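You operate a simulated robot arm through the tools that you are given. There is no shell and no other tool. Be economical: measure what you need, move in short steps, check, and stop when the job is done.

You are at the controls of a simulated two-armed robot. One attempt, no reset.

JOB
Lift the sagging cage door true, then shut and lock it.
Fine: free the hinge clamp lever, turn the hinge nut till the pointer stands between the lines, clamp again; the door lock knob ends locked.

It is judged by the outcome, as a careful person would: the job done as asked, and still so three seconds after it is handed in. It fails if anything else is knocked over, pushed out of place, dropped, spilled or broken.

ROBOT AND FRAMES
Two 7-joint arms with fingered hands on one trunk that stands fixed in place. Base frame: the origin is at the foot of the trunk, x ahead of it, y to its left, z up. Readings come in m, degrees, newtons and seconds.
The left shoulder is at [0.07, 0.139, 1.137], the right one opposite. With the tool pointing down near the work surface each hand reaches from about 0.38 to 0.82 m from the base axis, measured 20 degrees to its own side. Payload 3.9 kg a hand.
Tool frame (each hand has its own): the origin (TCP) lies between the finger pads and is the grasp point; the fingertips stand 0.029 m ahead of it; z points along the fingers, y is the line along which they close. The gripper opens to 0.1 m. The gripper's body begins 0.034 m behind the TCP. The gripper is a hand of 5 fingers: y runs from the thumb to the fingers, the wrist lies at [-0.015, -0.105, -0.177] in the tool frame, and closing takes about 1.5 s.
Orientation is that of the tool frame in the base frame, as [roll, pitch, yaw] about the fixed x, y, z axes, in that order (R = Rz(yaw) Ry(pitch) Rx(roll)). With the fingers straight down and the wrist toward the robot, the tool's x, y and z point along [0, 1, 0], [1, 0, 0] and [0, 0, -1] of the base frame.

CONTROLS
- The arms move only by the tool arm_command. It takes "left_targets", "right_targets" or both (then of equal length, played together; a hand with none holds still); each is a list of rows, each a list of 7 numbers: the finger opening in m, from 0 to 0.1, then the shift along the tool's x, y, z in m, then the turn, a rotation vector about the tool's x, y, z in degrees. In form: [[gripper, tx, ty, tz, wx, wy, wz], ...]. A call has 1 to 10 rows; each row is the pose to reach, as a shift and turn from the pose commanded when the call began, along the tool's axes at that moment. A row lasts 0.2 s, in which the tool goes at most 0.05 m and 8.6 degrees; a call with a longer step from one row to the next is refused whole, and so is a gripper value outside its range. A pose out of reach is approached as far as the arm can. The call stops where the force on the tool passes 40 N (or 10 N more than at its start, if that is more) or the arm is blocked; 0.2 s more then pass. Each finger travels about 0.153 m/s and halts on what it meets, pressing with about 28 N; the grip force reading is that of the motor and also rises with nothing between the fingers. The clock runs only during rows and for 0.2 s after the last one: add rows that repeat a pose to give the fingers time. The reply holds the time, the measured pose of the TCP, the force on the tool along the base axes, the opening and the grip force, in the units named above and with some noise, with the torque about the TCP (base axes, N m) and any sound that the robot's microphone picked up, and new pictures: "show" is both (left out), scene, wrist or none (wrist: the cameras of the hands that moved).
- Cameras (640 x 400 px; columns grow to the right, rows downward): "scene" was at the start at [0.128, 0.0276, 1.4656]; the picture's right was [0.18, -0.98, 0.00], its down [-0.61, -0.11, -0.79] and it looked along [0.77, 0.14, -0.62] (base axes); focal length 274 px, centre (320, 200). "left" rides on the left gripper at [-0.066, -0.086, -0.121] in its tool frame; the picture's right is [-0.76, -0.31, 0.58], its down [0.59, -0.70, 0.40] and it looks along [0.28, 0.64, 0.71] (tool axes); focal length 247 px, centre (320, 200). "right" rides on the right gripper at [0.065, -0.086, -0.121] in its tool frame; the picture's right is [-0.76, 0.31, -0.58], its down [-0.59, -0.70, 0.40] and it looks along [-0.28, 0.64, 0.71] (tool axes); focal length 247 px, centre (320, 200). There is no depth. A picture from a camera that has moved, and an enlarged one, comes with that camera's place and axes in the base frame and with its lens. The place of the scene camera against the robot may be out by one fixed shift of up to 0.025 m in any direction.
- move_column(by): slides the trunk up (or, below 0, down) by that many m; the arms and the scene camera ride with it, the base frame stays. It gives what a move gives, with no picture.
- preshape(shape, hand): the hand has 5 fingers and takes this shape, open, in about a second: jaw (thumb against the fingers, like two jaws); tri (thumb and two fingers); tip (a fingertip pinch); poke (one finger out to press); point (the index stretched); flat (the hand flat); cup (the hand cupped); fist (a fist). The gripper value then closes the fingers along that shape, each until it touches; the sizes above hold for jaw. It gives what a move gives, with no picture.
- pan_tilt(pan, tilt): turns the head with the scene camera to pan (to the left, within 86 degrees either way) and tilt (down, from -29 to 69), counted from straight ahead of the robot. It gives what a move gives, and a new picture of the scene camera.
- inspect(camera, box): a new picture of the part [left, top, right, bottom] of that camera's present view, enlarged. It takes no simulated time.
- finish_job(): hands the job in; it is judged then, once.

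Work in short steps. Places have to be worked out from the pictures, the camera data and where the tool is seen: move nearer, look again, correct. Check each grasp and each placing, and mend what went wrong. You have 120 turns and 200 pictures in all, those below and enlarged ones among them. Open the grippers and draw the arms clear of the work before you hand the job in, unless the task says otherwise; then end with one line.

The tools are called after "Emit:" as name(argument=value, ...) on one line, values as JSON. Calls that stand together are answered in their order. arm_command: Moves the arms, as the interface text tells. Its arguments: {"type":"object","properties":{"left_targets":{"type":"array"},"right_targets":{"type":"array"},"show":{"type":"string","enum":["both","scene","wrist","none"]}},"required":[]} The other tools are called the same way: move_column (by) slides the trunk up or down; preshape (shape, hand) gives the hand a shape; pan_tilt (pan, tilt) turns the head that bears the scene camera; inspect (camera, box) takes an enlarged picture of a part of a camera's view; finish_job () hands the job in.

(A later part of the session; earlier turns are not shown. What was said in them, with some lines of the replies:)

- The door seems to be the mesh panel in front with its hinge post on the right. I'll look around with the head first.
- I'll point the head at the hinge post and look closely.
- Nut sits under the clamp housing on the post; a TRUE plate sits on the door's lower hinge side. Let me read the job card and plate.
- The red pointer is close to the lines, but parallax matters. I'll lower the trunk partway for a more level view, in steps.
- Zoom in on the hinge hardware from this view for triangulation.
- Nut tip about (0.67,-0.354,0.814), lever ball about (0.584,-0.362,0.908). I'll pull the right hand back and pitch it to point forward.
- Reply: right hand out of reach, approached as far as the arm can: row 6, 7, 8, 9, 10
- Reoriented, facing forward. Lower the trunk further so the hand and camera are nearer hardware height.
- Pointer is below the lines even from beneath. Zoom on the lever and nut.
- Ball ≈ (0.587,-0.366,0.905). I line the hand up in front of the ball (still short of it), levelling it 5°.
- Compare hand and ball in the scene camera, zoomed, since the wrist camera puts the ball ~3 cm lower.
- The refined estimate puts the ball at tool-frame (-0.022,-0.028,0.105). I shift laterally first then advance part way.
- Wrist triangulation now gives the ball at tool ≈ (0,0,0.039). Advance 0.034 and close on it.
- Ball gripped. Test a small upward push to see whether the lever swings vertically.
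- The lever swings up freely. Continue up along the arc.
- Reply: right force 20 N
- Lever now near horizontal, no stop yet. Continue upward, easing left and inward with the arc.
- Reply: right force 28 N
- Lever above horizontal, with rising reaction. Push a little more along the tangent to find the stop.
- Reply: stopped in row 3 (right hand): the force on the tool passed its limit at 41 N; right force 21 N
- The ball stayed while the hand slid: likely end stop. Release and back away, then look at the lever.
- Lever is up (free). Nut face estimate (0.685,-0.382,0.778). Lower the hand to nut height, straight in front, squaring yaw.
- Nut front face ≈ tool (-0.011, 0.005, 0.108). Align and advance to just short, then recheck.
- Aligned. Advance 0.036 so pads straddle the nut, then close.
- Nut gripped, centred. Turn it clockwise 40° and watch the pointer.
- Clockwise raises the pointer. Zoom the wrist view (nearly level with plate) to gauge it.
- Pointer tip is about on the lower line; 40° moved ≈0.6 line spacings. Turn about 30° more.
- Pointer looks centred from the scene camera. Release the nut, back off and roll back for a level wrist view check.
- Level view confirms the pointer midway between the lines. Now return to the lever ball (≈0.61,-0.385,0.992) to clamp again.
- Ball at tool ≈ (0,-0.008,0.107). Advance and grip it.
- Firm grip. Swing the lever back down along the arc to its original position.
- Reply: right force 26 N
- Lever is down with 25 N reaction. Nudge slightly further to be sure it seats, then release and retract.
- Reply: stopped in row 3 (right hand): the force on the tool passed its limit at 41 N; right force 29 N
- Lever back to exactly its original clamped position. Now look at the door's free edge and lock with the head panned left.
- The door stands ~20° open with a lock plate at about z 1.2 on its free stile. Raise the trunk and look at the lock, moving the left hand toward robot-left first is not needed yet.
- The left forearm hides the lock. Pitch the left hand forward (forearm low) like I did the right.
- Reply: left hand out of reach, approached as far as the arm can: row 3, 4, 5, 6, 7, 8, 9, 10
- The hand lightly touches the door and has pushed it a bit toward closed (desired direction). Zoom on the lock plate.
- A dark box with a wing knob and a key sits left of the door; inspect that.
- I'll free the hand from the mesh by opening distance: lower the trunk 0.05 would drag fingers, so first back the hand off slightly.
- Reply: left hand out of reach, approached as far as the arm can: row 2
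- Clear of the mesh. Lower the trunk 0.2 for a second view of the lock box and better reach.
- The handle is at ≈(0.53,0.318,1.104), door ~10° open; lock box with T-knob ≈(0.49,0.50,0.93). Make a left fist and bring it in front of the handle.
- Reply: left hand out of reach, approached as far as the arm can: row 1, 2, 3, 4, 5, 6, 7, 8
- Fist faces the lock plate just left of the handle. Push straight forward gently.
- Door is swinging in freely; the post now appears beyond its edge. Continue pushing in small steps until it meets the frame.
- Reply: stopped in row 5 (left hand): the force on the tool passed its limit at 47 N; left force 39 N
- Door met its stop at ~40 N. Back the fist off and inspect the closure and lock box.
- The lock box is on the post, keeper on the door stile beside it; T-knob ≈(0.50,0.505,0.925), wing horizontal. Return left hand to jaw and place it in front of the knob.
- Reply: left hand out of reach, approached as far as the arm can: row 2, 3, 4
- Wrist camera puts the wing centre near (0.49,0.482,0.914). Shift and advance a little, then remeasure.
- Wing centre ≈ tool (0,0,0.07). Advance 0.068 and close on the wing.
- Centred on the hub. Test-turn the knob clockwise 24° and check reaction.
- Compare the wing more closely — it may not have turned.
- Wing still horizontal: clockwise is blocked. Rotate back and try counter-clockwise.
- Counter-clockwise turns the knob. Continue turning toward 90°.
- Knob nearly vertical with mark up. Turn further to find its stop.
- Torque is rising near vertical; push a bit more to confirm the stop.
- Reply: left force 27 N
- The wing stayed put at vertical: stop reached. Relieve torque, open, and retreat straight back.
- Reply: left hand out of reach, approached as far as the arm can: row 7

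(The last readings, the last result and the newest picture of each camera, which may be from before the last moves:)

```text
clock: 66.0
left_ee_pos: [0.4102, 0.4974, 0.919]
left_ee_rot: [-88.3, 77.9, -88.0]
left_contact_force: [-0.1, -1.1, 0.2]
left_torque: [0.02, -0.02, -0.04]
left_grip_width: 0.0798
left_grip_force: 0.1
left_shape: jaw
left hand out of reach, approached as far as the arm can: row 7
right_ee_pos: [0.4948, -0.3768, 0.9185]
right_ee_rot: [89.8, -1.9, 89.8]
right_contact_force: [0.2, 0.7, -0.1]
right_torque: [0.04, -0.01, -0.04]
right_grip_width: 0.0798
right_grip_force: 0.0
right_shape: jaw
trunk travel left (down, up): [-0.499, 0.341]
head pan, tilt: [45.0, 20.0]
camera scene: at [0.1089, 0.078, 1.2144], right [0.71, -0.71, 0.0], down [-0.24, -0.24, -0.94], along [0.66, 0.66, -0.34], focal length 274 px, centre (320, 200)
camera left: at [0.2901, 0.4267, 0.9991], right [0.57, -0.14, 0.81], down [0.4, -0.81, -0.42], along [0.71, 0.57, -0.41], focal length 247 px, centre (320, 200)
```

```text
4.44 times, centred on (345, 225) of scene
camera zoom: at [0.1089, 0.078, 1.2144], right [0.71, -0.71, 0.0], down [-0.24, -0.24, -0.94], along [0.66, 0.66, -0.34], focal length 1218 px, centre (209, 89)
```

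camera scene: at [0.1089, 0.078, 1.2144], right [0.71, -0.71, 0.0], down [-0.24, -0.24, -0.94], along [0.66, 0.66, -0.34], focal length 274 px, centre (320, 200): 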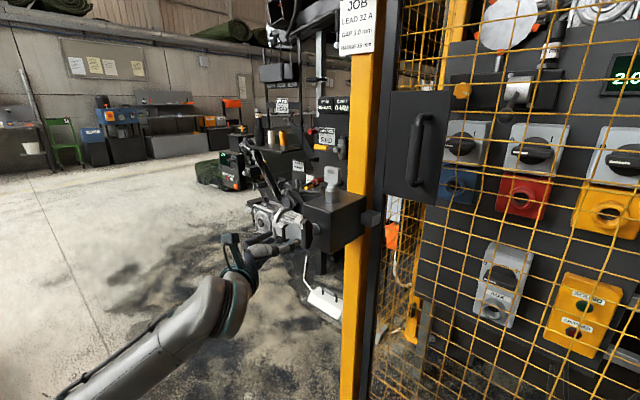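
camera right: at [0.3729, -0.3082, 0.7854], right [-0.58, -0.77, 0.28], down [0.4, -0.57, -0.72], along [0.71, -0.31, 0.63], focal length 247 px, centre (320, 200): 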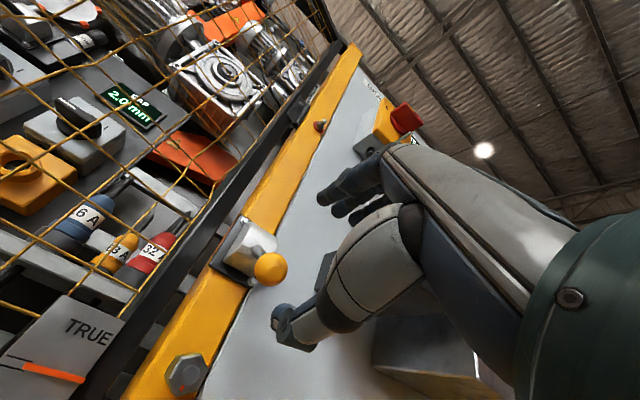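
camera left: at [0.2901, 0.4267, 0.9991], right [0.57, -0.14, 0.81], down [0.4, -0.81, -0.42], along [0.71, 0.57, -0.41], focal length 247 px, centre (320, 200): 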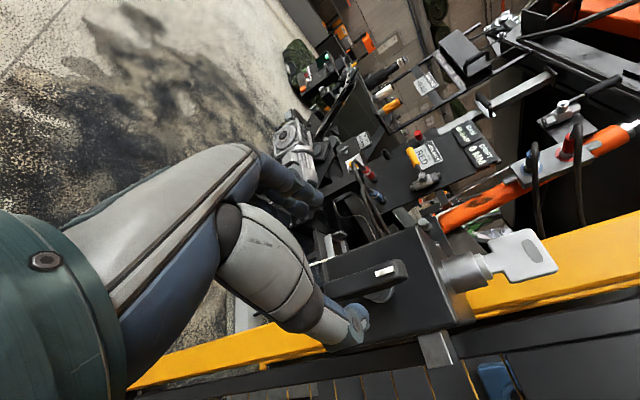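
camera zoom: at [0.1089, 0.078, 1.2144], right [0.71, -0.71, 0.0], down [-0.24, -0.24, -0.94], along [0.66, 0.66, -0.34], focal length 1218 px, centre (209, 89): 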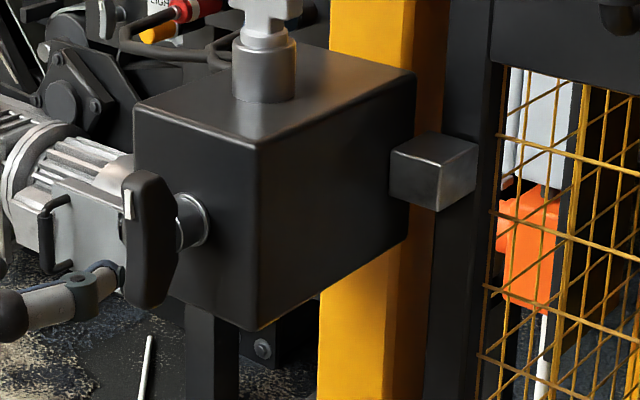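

Knob vertical. Check the beater panel (it showed TRIP DOOR) and the pointer with the door closed.

Emit:
pan_tilt(pan=-28, tilt=5)

Emit:
inspect(camera="scene", box=[240, 30, 460, 170])

Emit:
pan_tilt(pan=-28, tilt=30)

```text
clock: 67.4
left_ee_pos: [0.4112, 0.4974, 0.9187]
left_ee_rot: [-88.0, 77.8, -87.8]
left_contact_force: [0.2, 0.5, 0.2]
left_torque: [0.0, -0.03, -0.03]
left_grip_width: 0.0799
left_grip_force: 0.0
left_shape: jaw
right_ee_pos: [0.4942, -0.377, 0.9196]
right_ee_rot: [89.8, -1.9, 89.9]
right_contact_force: [-0.1, 0.0, 0.5]
right_torque: [0.01, 0.02, 0.02]
right_grip_width: 0.0797
right_grip_force: 0.1
right_shape: jaw
trunk travel left (down, up): [-0.499, 0.341]
head pan, tilt: [-28.0, 5.0]
camera scene: at [0.1244, -0.031, 1.2387], right [-0.47, -0.88, 0.0], down [-0.08, 0.04, -1.0], along [0.88, -0.47, -0.09], focal length 274 px, centre (320, 200)
```

scene: 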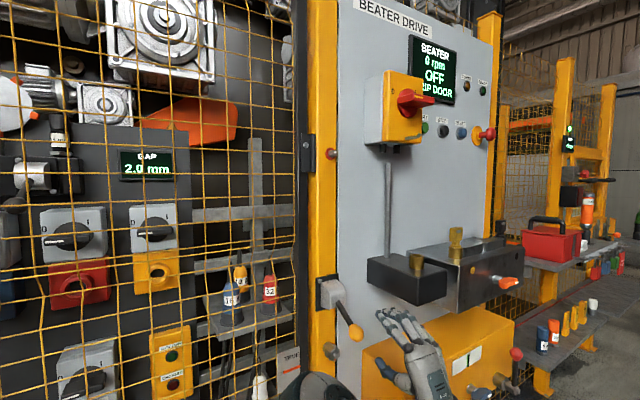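

```text
2.86 times, centred on (350, 100) of scene
camera zoom: at [0.1244, -0.031, 1.2387], right [-0.47, -0.88, 0.0], down [-0.08, 0.04, -1.0], along [0.88, -0.47, -0.09], focal length 783 px, centre (234, 486)
```

zoom: 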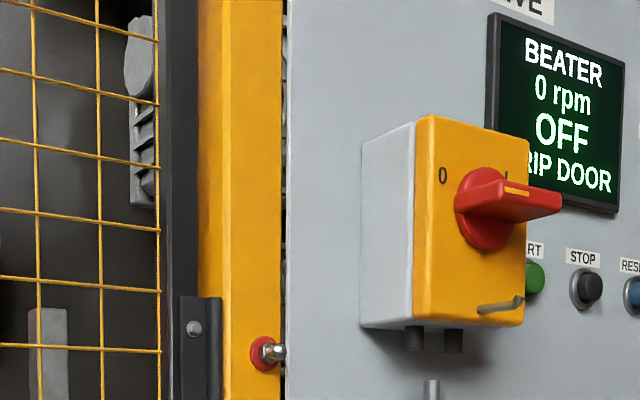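

```text
clock: 68.3
left_ee_pos: [0.4101, 0.4973, 0.9198]
left_ee_rot: [-88.8, 77.8, -88.7]
left_contact_force: [0.2, 0.2, 0.6]
left_torque: [-0.01, 0.03, -0.01]
left_grip_width: 0.0799
left_grip_force: 0.0
left_shape: jaw
right_ee_pos: [0.4946, -0.3775, 0.9193]
right_ee_rot: [89.8, -1.9, 89.9]
right_contact_force: [0.2, -0.1, 0.6]
right_torque: [-0.03, 0.03, -0.03]
right_grip_width: 0.0797
right_grip_force: 0.0
right_shape: jaw
trunk travel left (down, up): [-0.499, 0.341]
head pan, tilt: [-28.0, 30.0]
camera scene: at [0.1232, -0.0305, 1.1984], right [-0.47, -0.88, 0.0], down [-0.44, 0.23, -0.87], along [0.77, -0.41, -0.5], focal length 274 px, centre (320, 200)
```

scene: 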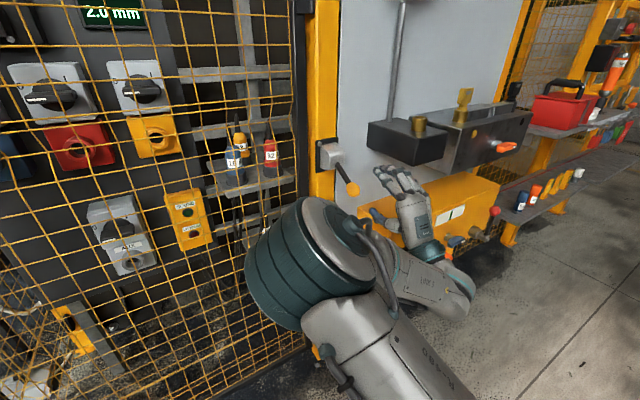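

The trip is merely latched (not my task). Check the pointer through the right wrist camera.

Emit:
inspect(camera="right", box=[0, 0, 640, 400])

```text
1.00 times, centred on (320, 200) of right (not enlarged: the box is as wide or as high as the picture)
camera zoom: at [0.3735, -0.3084, 0.8351], right [-0.58, -0.77, 0.28], down [0.4, -0.57, -0.72], along [0.71, -0.31, 0.63], focal length 247 px, centre (320, 200)
```

zoom: 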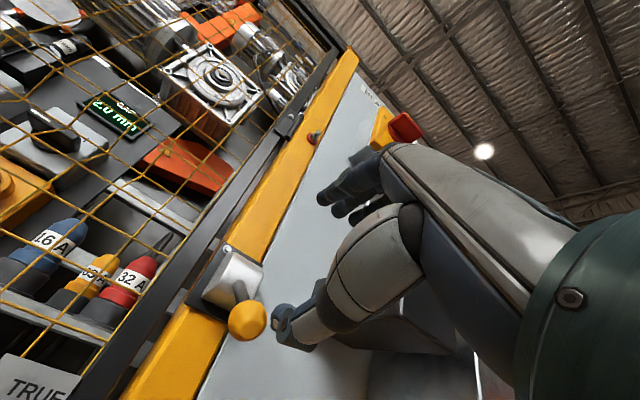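

Lower the right hand and roll it for a level view of the plate.

Emit:
arm_command(right_targets=[[0.08, 0, -0.035, 0, 0, 0, 8], [0.08, 0, -0.07, 0, 0, 0, 16], [0.08, 0, -0.105, 0, 0, 0, 24], [0.08, 0, -0.13, 0, 0, 0, 32]], show="wrist")

Emit:
inspect(camera="right", box=[0, 290, 160, 400])

```text
clock: 69.3
left_ee_pos: [0.4127, 0.4964, 0.9189]
left_ee_rot: [-88.2, 77.8, -87.9]
left_contact_force: [0.3, -0.7, 0.6]
left_torque: [0.03, -0.01, 0.02]
left_grip_width: 0.0799
left_grip_force: 0.1
left_shape: jaw
right_ee_pos: [0.4951, -0.3731, 0.7882]
right_ee_rot: [89.8, -34.0, 90.0]
right_contact_force: [-0.6, 0.1, 0.1]
right_torque: [0.03, -0.02, 0.0]
right_grip_width: 0.0798
right_grip_force: 0.1
right_shape: jaw
trunk travel left (down, up): [-0.499, 0.341]
head pan, tilt: [-28.0, 30.0]
camera right: at [0.3741, -0.2694, 0.7529], right [-0.58, -0.8, -0.17], down [0.4, -0.1, -0.91], along [0.71, -0.6, 0.38], focal length 247 px, centre (320, 200)
```

right: 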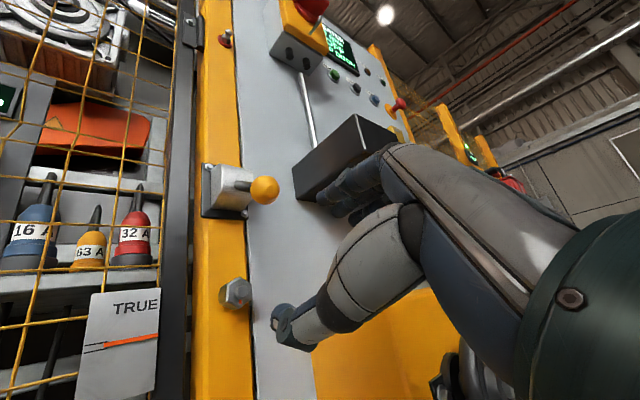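

```text
3.64 times, centred on (80, 345) of right
camera zoom: at [0.3741, -0.2694, 0.7529], right [-0.58, -0.8, -0.17], down [0.4, -0.1, -0.91], along [0.71, -0.6, 0.38], focal length 898 px, centre (1193, -327)
```

zoom: 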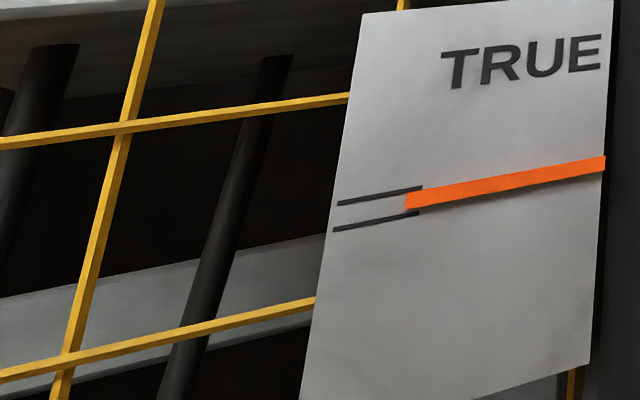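

Pointer is still midway. As a last check I'll gently pull on the door handle (≈0.63,0.32,1.11) with the left hand to confirm it is latched.

Emit:
arm_command(left_targets=[[0.08, -0.025, -0.035, 0, 0, 0, 2], [0.08, -0.05, -0.071, 0, 0, 0, 4], [0.08, -0.075, -0.106, 0.01, 0, 0, 6], [0.08, -0.1, -0.142, 0.03, 0, 0, 8], [0.08, -0.125, -0.178, 0.05, 0, 0, 10], [0.08, -0.15, -0.213, 0.07, 0, 0, 12], [0.08, -0.15, -0.213, 0.1, 0, 0, 12]], show="wrist")

Emit:
pan_tilt(pan=40, tilt=15)

```text
clock: 70.9
left_ee_pos: [0.5127, 0.3217, 1.1109]
left_ee_rot: [-45.0, 89.6, -44.7]
left_contact_force: [-0.7, 0.5, -0.7]
left_torque: [0.01, -0.04, -0.01]
left_grip_width: 0.0801
left_grip_force: 0.1
left_shape: jaw
left hand out of reach, approached as far as the arm can: row 1, 2, 3
right_ee_pos: [0.4958, -0.3719, 0.7886]
right_ee_rot: [89.8, -33.9, 90.1]
right_contact_force: [-0.2, 0.0, 0.7]
right_torque: [-0.02, 0.01, 0.0]
right_grip_width: 0.0799
right_grip_force: 0.1
right_shape: jaw
trunk travel left (down, up): [-0.499, 0.341]
head pan, tilt: [-28.0, 30.0]
camera left: at [0.3917, 0.2355, 1.1754], right [0.57, -0.3, 0.76], down [0.41, -0.7, -0.58], along [0.71, 0.64, -0.28], focal length 247 px, centre (320, 200)
```

left: 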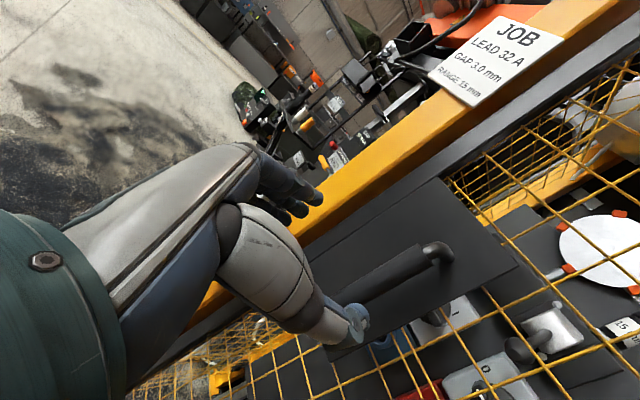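

```text
clock: 72.3
left_ee_pos: [0.512, 0.3216, 1.1113]
left_ee_rot: [-31.0, 89.6, -30.7]
left_contact_force: [-0.5, 0.5, -1.0]
left_torque: [0.02, 0.02, 0.0]
left_grip_width: 0.0801
left_grip_force: 0.1
left_shape: jaw
right_ee_pos: [0.4956, -0.3724, 0.7881]
right_ee_rot: [89.8, -33.9, 89.9]
right_contact_force: [-1.2, -0.4, 0.0]
right_torque: [0.02, 0.03, 0.0]
right_grip_width: 0.08
right_grip_force: 0.0
right_shape: jaw
trunk travel left (down, up): [-0.499, 0.341]
head pan, tilt: [40.0, 15.0]
camera scene: at [0.1149, 0.072, 1.2225], right [0.64, -0.77, 0.0], down [-0.2, -0.17, -0.97], along [0.74, 0.62, -0.26], focal length 274 px, centre (320, 200)
```

scene: 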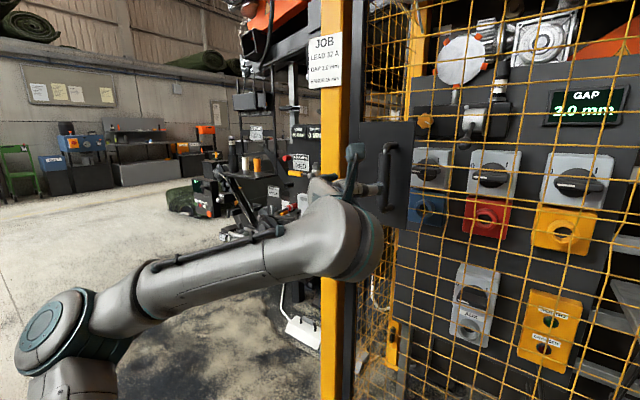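

Handle bar ≈ tool (-0.012,-0.007,0.118). Advance and grasp it.

Emit:
arm_command(left_targets=[[0.08, 0, -0.007, 0.03, 0, 0, 0], [0.08, 0, -0.007, 0.07, 0, 0, 0], [0.08, 0, -0.007, 0.105, 0, 0, 0], [0.04, 0, -0.007, 0.105, 0, 0, 0], [0.01, 0, -0.007, 0.105, 0, 0, 0], [0.01, 0, -0.007, 0.105, 0, 0, 0]], show="both")

```text
clock: 73.7
left_ee_pos: [0.613, 0.319, 1.1116]
left_ee_rot: [-49.4, 89.5, -49.1]
left_contact_force: [-5.7, 11.0, 0.8]
left_torque: [0.12, 0.02, 0.39]
left_grip_width: 0.0112
left_grip_force: 28.0
left_shape: jaw
right_ee_pos: [0.4944, -0.371, 0.7896]
right_ee_rot: [89.6, -33.8, 90.3]
right_contact_force: [0.0, -0.8, -0.3]
right_torque: [0.02, 0.0, 0.0]
right_grip_width: 0.0799
right_grip_force: 0.1
right_shape: jaw
trunk travel left (down, up): [-0.499, 0.341]
head pan, tilt: [40.0, 15.0]
camera scene: at [0.1136, 0.0744, 1.2225], right [0.64, -0.77, 0.0], down [-0.2, -0.17, -0.97], along [0.74, 0.62, -0.26], focal length 274 px, centre (320, 200)
camera left: at [0.4921, 0.2324, 1.1749], right [0.57, -0.3, 0.76], down [0.41, -0.7, -0.58], along [0.71, 0.64, -0.28], focal length 247 px, centre (320, 200)
```

scene: 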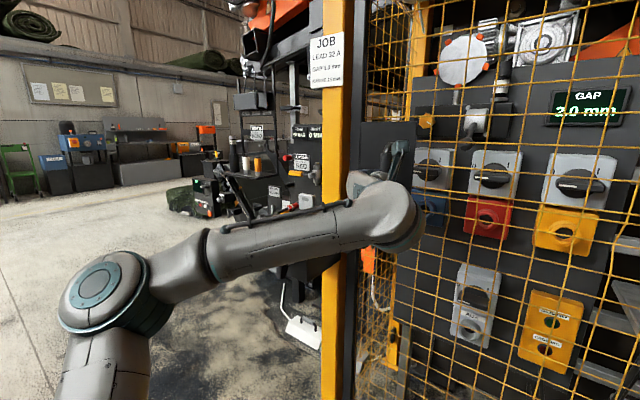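
left: 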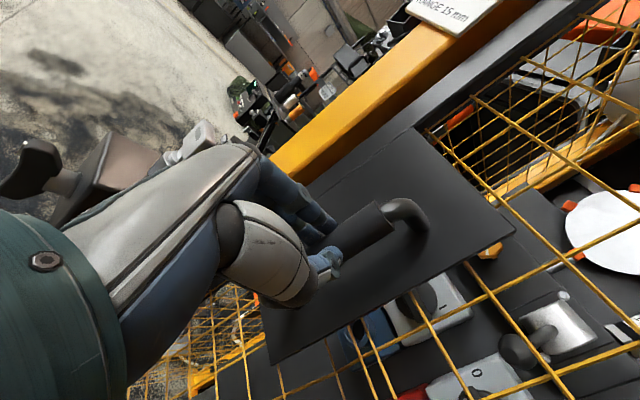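

Bar is gripped. Pull back gently 2.5 cm and read the force.

Emit:
arm_command(left_targets=[[0.01, 0, 0, -0.008, 0, 0, 0], [0.01, 0, 0, -0.016, 0, 0, 0], [0.01, 0, 0, -0.024, 0, 0, 0]], show="wrist")

```text
clock: 74.5
left_ee_pos: [0.5897, 0.3139, 1.1097]
left_ee_rot: [0.6, 89.5, 0.7]
left_contact_force: [0.2, 0.0, 0.2]
left_torque: [-0.05, -0.02, 0.04]
left_grip_width: 0.0089
left_grip_force: 27.6
left_shape: jaw
right_ee_pos: [0.4956, -0.3723, 0.7878]
right_ee_rot: [89.7, -33.9, 90.1]
right_contact_force: [-0.9, 0.3, 0.0]
right_torque: [-0.01, -0.02, -0.02]
right_grip_width: 0.0797
right_grip_force: 0.0
right_shape: jaw
trunk travel left (down, up): [-0.499, 0.341]
head pan, tilt: [40.0, 15.0]
camera left: at [0.4691, 0.2289, 1.1743], right [0.57, -0.3, 0.76], down [0.4, -0.7, -0.58], along [0.71, 0.64, -0.28], focal length 247 px, centre (320, 200)
```

left: 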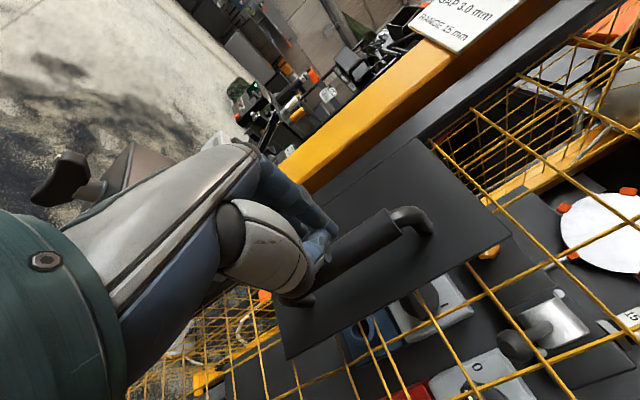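

Fingers slipped off the bar, not deep enough. Open, go 3 cm deeper, regrip and pull.

Emit:
arm_command(left_targets=[[0.05, 0, 0, -0.02, 0, 0, 0], [0.08, 0, 0, -0.02, 0, 0, 0], [0.08, 0, 0, -0.01, 0, 0, 0], [0.08, 0, 0, 0.02, 0, 0, 0], [0.08, 0, 0, 0.045, 0, 0, 0], [0.04, 0, 0, 0.045, 0, 0, 0], [0.01, 0, 0, 0.045, 0, 0, 0], [0.01, 0, 0, 0.045, 0, 0, 0]], show="wrist")

Emit:
arm_command(left_targets=[[0.01, 0, 0, -0.005, 0, 0, 0], [0.01, 0, 0, -0.01, 0, 0, 0], [0.01, 0, 0, -0.016, 0, 0, 0]], show="wrist")

```text
clock: 76.3
left_ee_pos: [0.6343, 0.3198, 1.1093]
left_ee_rot: [-60.8, 89.3, -60.2]
left_contact_force: [0.3, 17.9, 2.4]
left_torque: [0.28, -0.06, 0.26]
left_grip_width: 0.0121
left_grip_force: 28.0
left_shape: jaw
right_ee_pos: [0.4951, -0.3692, 0.7898]
right_ee_rot: [89.7, -33.7, 90.1]
right_contact_force: [-1.0, -0.5, 0.2]
right_torque: [0.03, -0.01, 0.03]
right_grip_width: 0.0795
right_grip_force: 0.1
right_shape: jaw
trunk travel left (down, up): [-0.499, 0.341]
head pan, tilt: [40.0, 15.0]
camera left: at [0.5137, 0.2336, 1.1744], right [0.57, -0.29, 0.76], down [0.41, -0.71, -0.58], along [0.71, 0.65, -0.28], focal length 247 px, centre (320, 200)
```

left: 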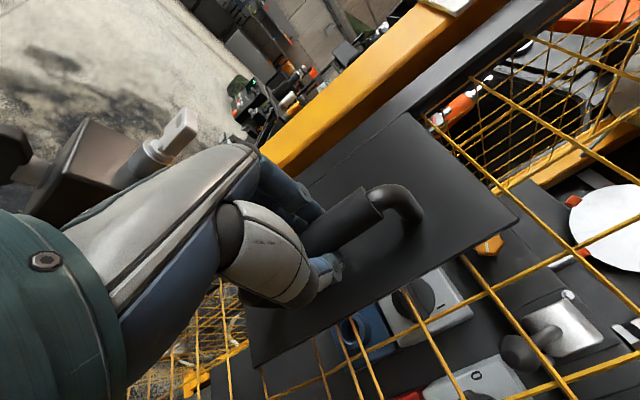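

```text
clock: 77.1
left_ee_pos: [0.6264, 0.3189, 1.1093]
left_ee_rot: [-7.5, 89.7, -7.1]
left_contact_force: [26.6, 12.0, 8.4]
left_torque: [0.27, -0.25, 0.03]
left_grip_width: 0.0105
left_grip_force: 28.2
left_shape: jaw
right_ee_pos: [0.4993, -0.371, 0.7853]
right_ee_rot: [90.1, -33.8, 89.7]
right_contact_force: [-0.8, 0.2, 0.3]
right_torque: [0.01, 0.01, 0.0]
right_grip_width: 0.0798
right_grip_force: 0.0
right_shape: jaw
trunk travel left (down, up): [-0.499, 0.341]
head pan, tilt: [40.0, 15.0]
stopped in row 3 (left hand): the force on the tool passed its limit at 43 N (the readings are from after the stop); the commanded pose is now the measured one
camera left: at [0.5061, 0.2326, 1.173], right [0.57, -0.3, 0.76], down [0.41, -0.7, -0.59], along [0.71, 0.65, -0.28], focal length 247 px, centre (320, 200)
```

left: 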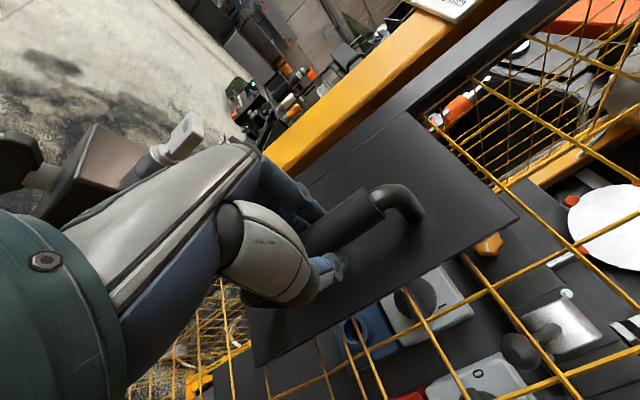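

A 43 N pull did not move the door: it is locked. Release and draw the left hand clear.

Emit:
arm_command(left_targets=[[0.05, 0, 0, 0, 0, 0, 0], [0.09, 0, 0, 0, 0, 0, 0], [0.09, 0, 0, 0, 0, 0, 0], [0.09, 0, 0, -0.04, 0, 0, 0], [0.09, 0, 0, -0.08, 0, 0, 0], [0.09, 0, 0, -0.12, 0, 0, 0], [0.09, 0, 0, -0.15, 0, 0, 0], [0.09, 0, 0, -0.17, 0, 0, 0]], show="scene")

Emit:
inspect(camera="scene", box=[260, 120, 420, 260])

Emit:
inspect(camera="right", box=[60, 150, 300, 400])

```text
clock: 78.9
left_ee_pos: [0.4531, 0.3148, 1.1086]
left_ee_rot: [1.5, 89.3, 1.8]
left_contact_force: [1.2, 0.5, -0.2]
left_torque: [0.0, 0.01, -0.02]
left_grip_width: 0.0895
left_grip_force: 0.0
left_shape: jaw
right_ee_pos: [0.4955, -0.3724, 0.788]
right_ee_rot: [89.7, -34.0, 90.1]
right_contact_force: [-0.5, -0.6, 0.5]
right_torque: [0.0, 0.02, 0.03]
right_grip_width: 0.0799
right_grip_force: 0.1
right_shape: jaw
trunk travel left (down, up): [-0.499, 0.341]
head pan, tilt: [40.0, 15.0]
camera scene: at [0.1145, 0.0721, 1.2226], right [0.64, -0.77, 0.0], down [-0.2, -0.17, -0.97], along [0.74, 0.62, -0.26], focal length 274 px, centre (320, 200)
```

scene: 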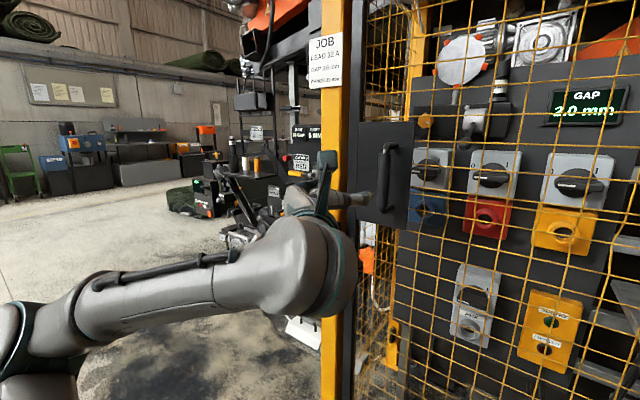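

```text
2.86 times, centred on (340, 190) of scene
camera zoom: at [0.1145, 0.0721, 1.2226], right [0.64, -0.77, 0.0], down [-0.2, -0.17, -0.97], along [0.74, 0.62, -0.26], focal length 783 px, centre (263, 229)
```

zoom: 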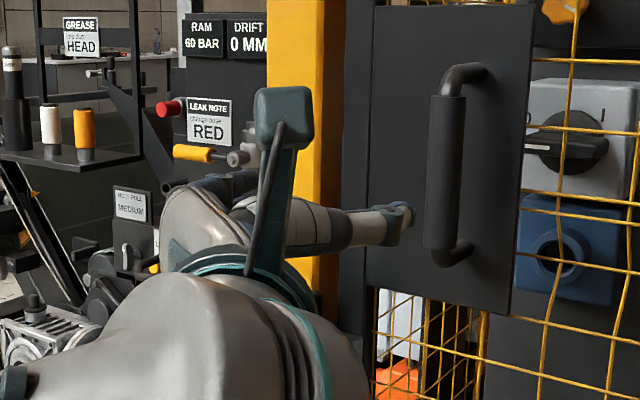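

```text
1.60 times, centred on (180, 275) of right
camera zoom: at [0.3738, -0.2694, 0.7533], right [-0.58, -0.8, -0.17], down [0.4, -0.1, -0.91], along [0.71, -0.59, 0.38], focal length 395 px, centre (544, 80)
```

zoom: 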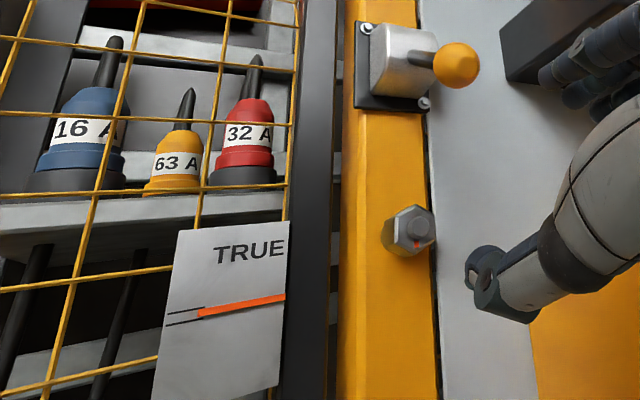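

Door shut and locked, pointer between the lines, clamp lever down, both hands open and clear. Handing in.

Emit:
finish_job()

```text
The job is handed in.
```

The cage door is trued, shut and locked. The pointer sits midway between the lines, the hinge clamp lever is back down in its clamped position, and the lock knob is turned to its stop. A pull of about 43 N on the handle did not open the door.
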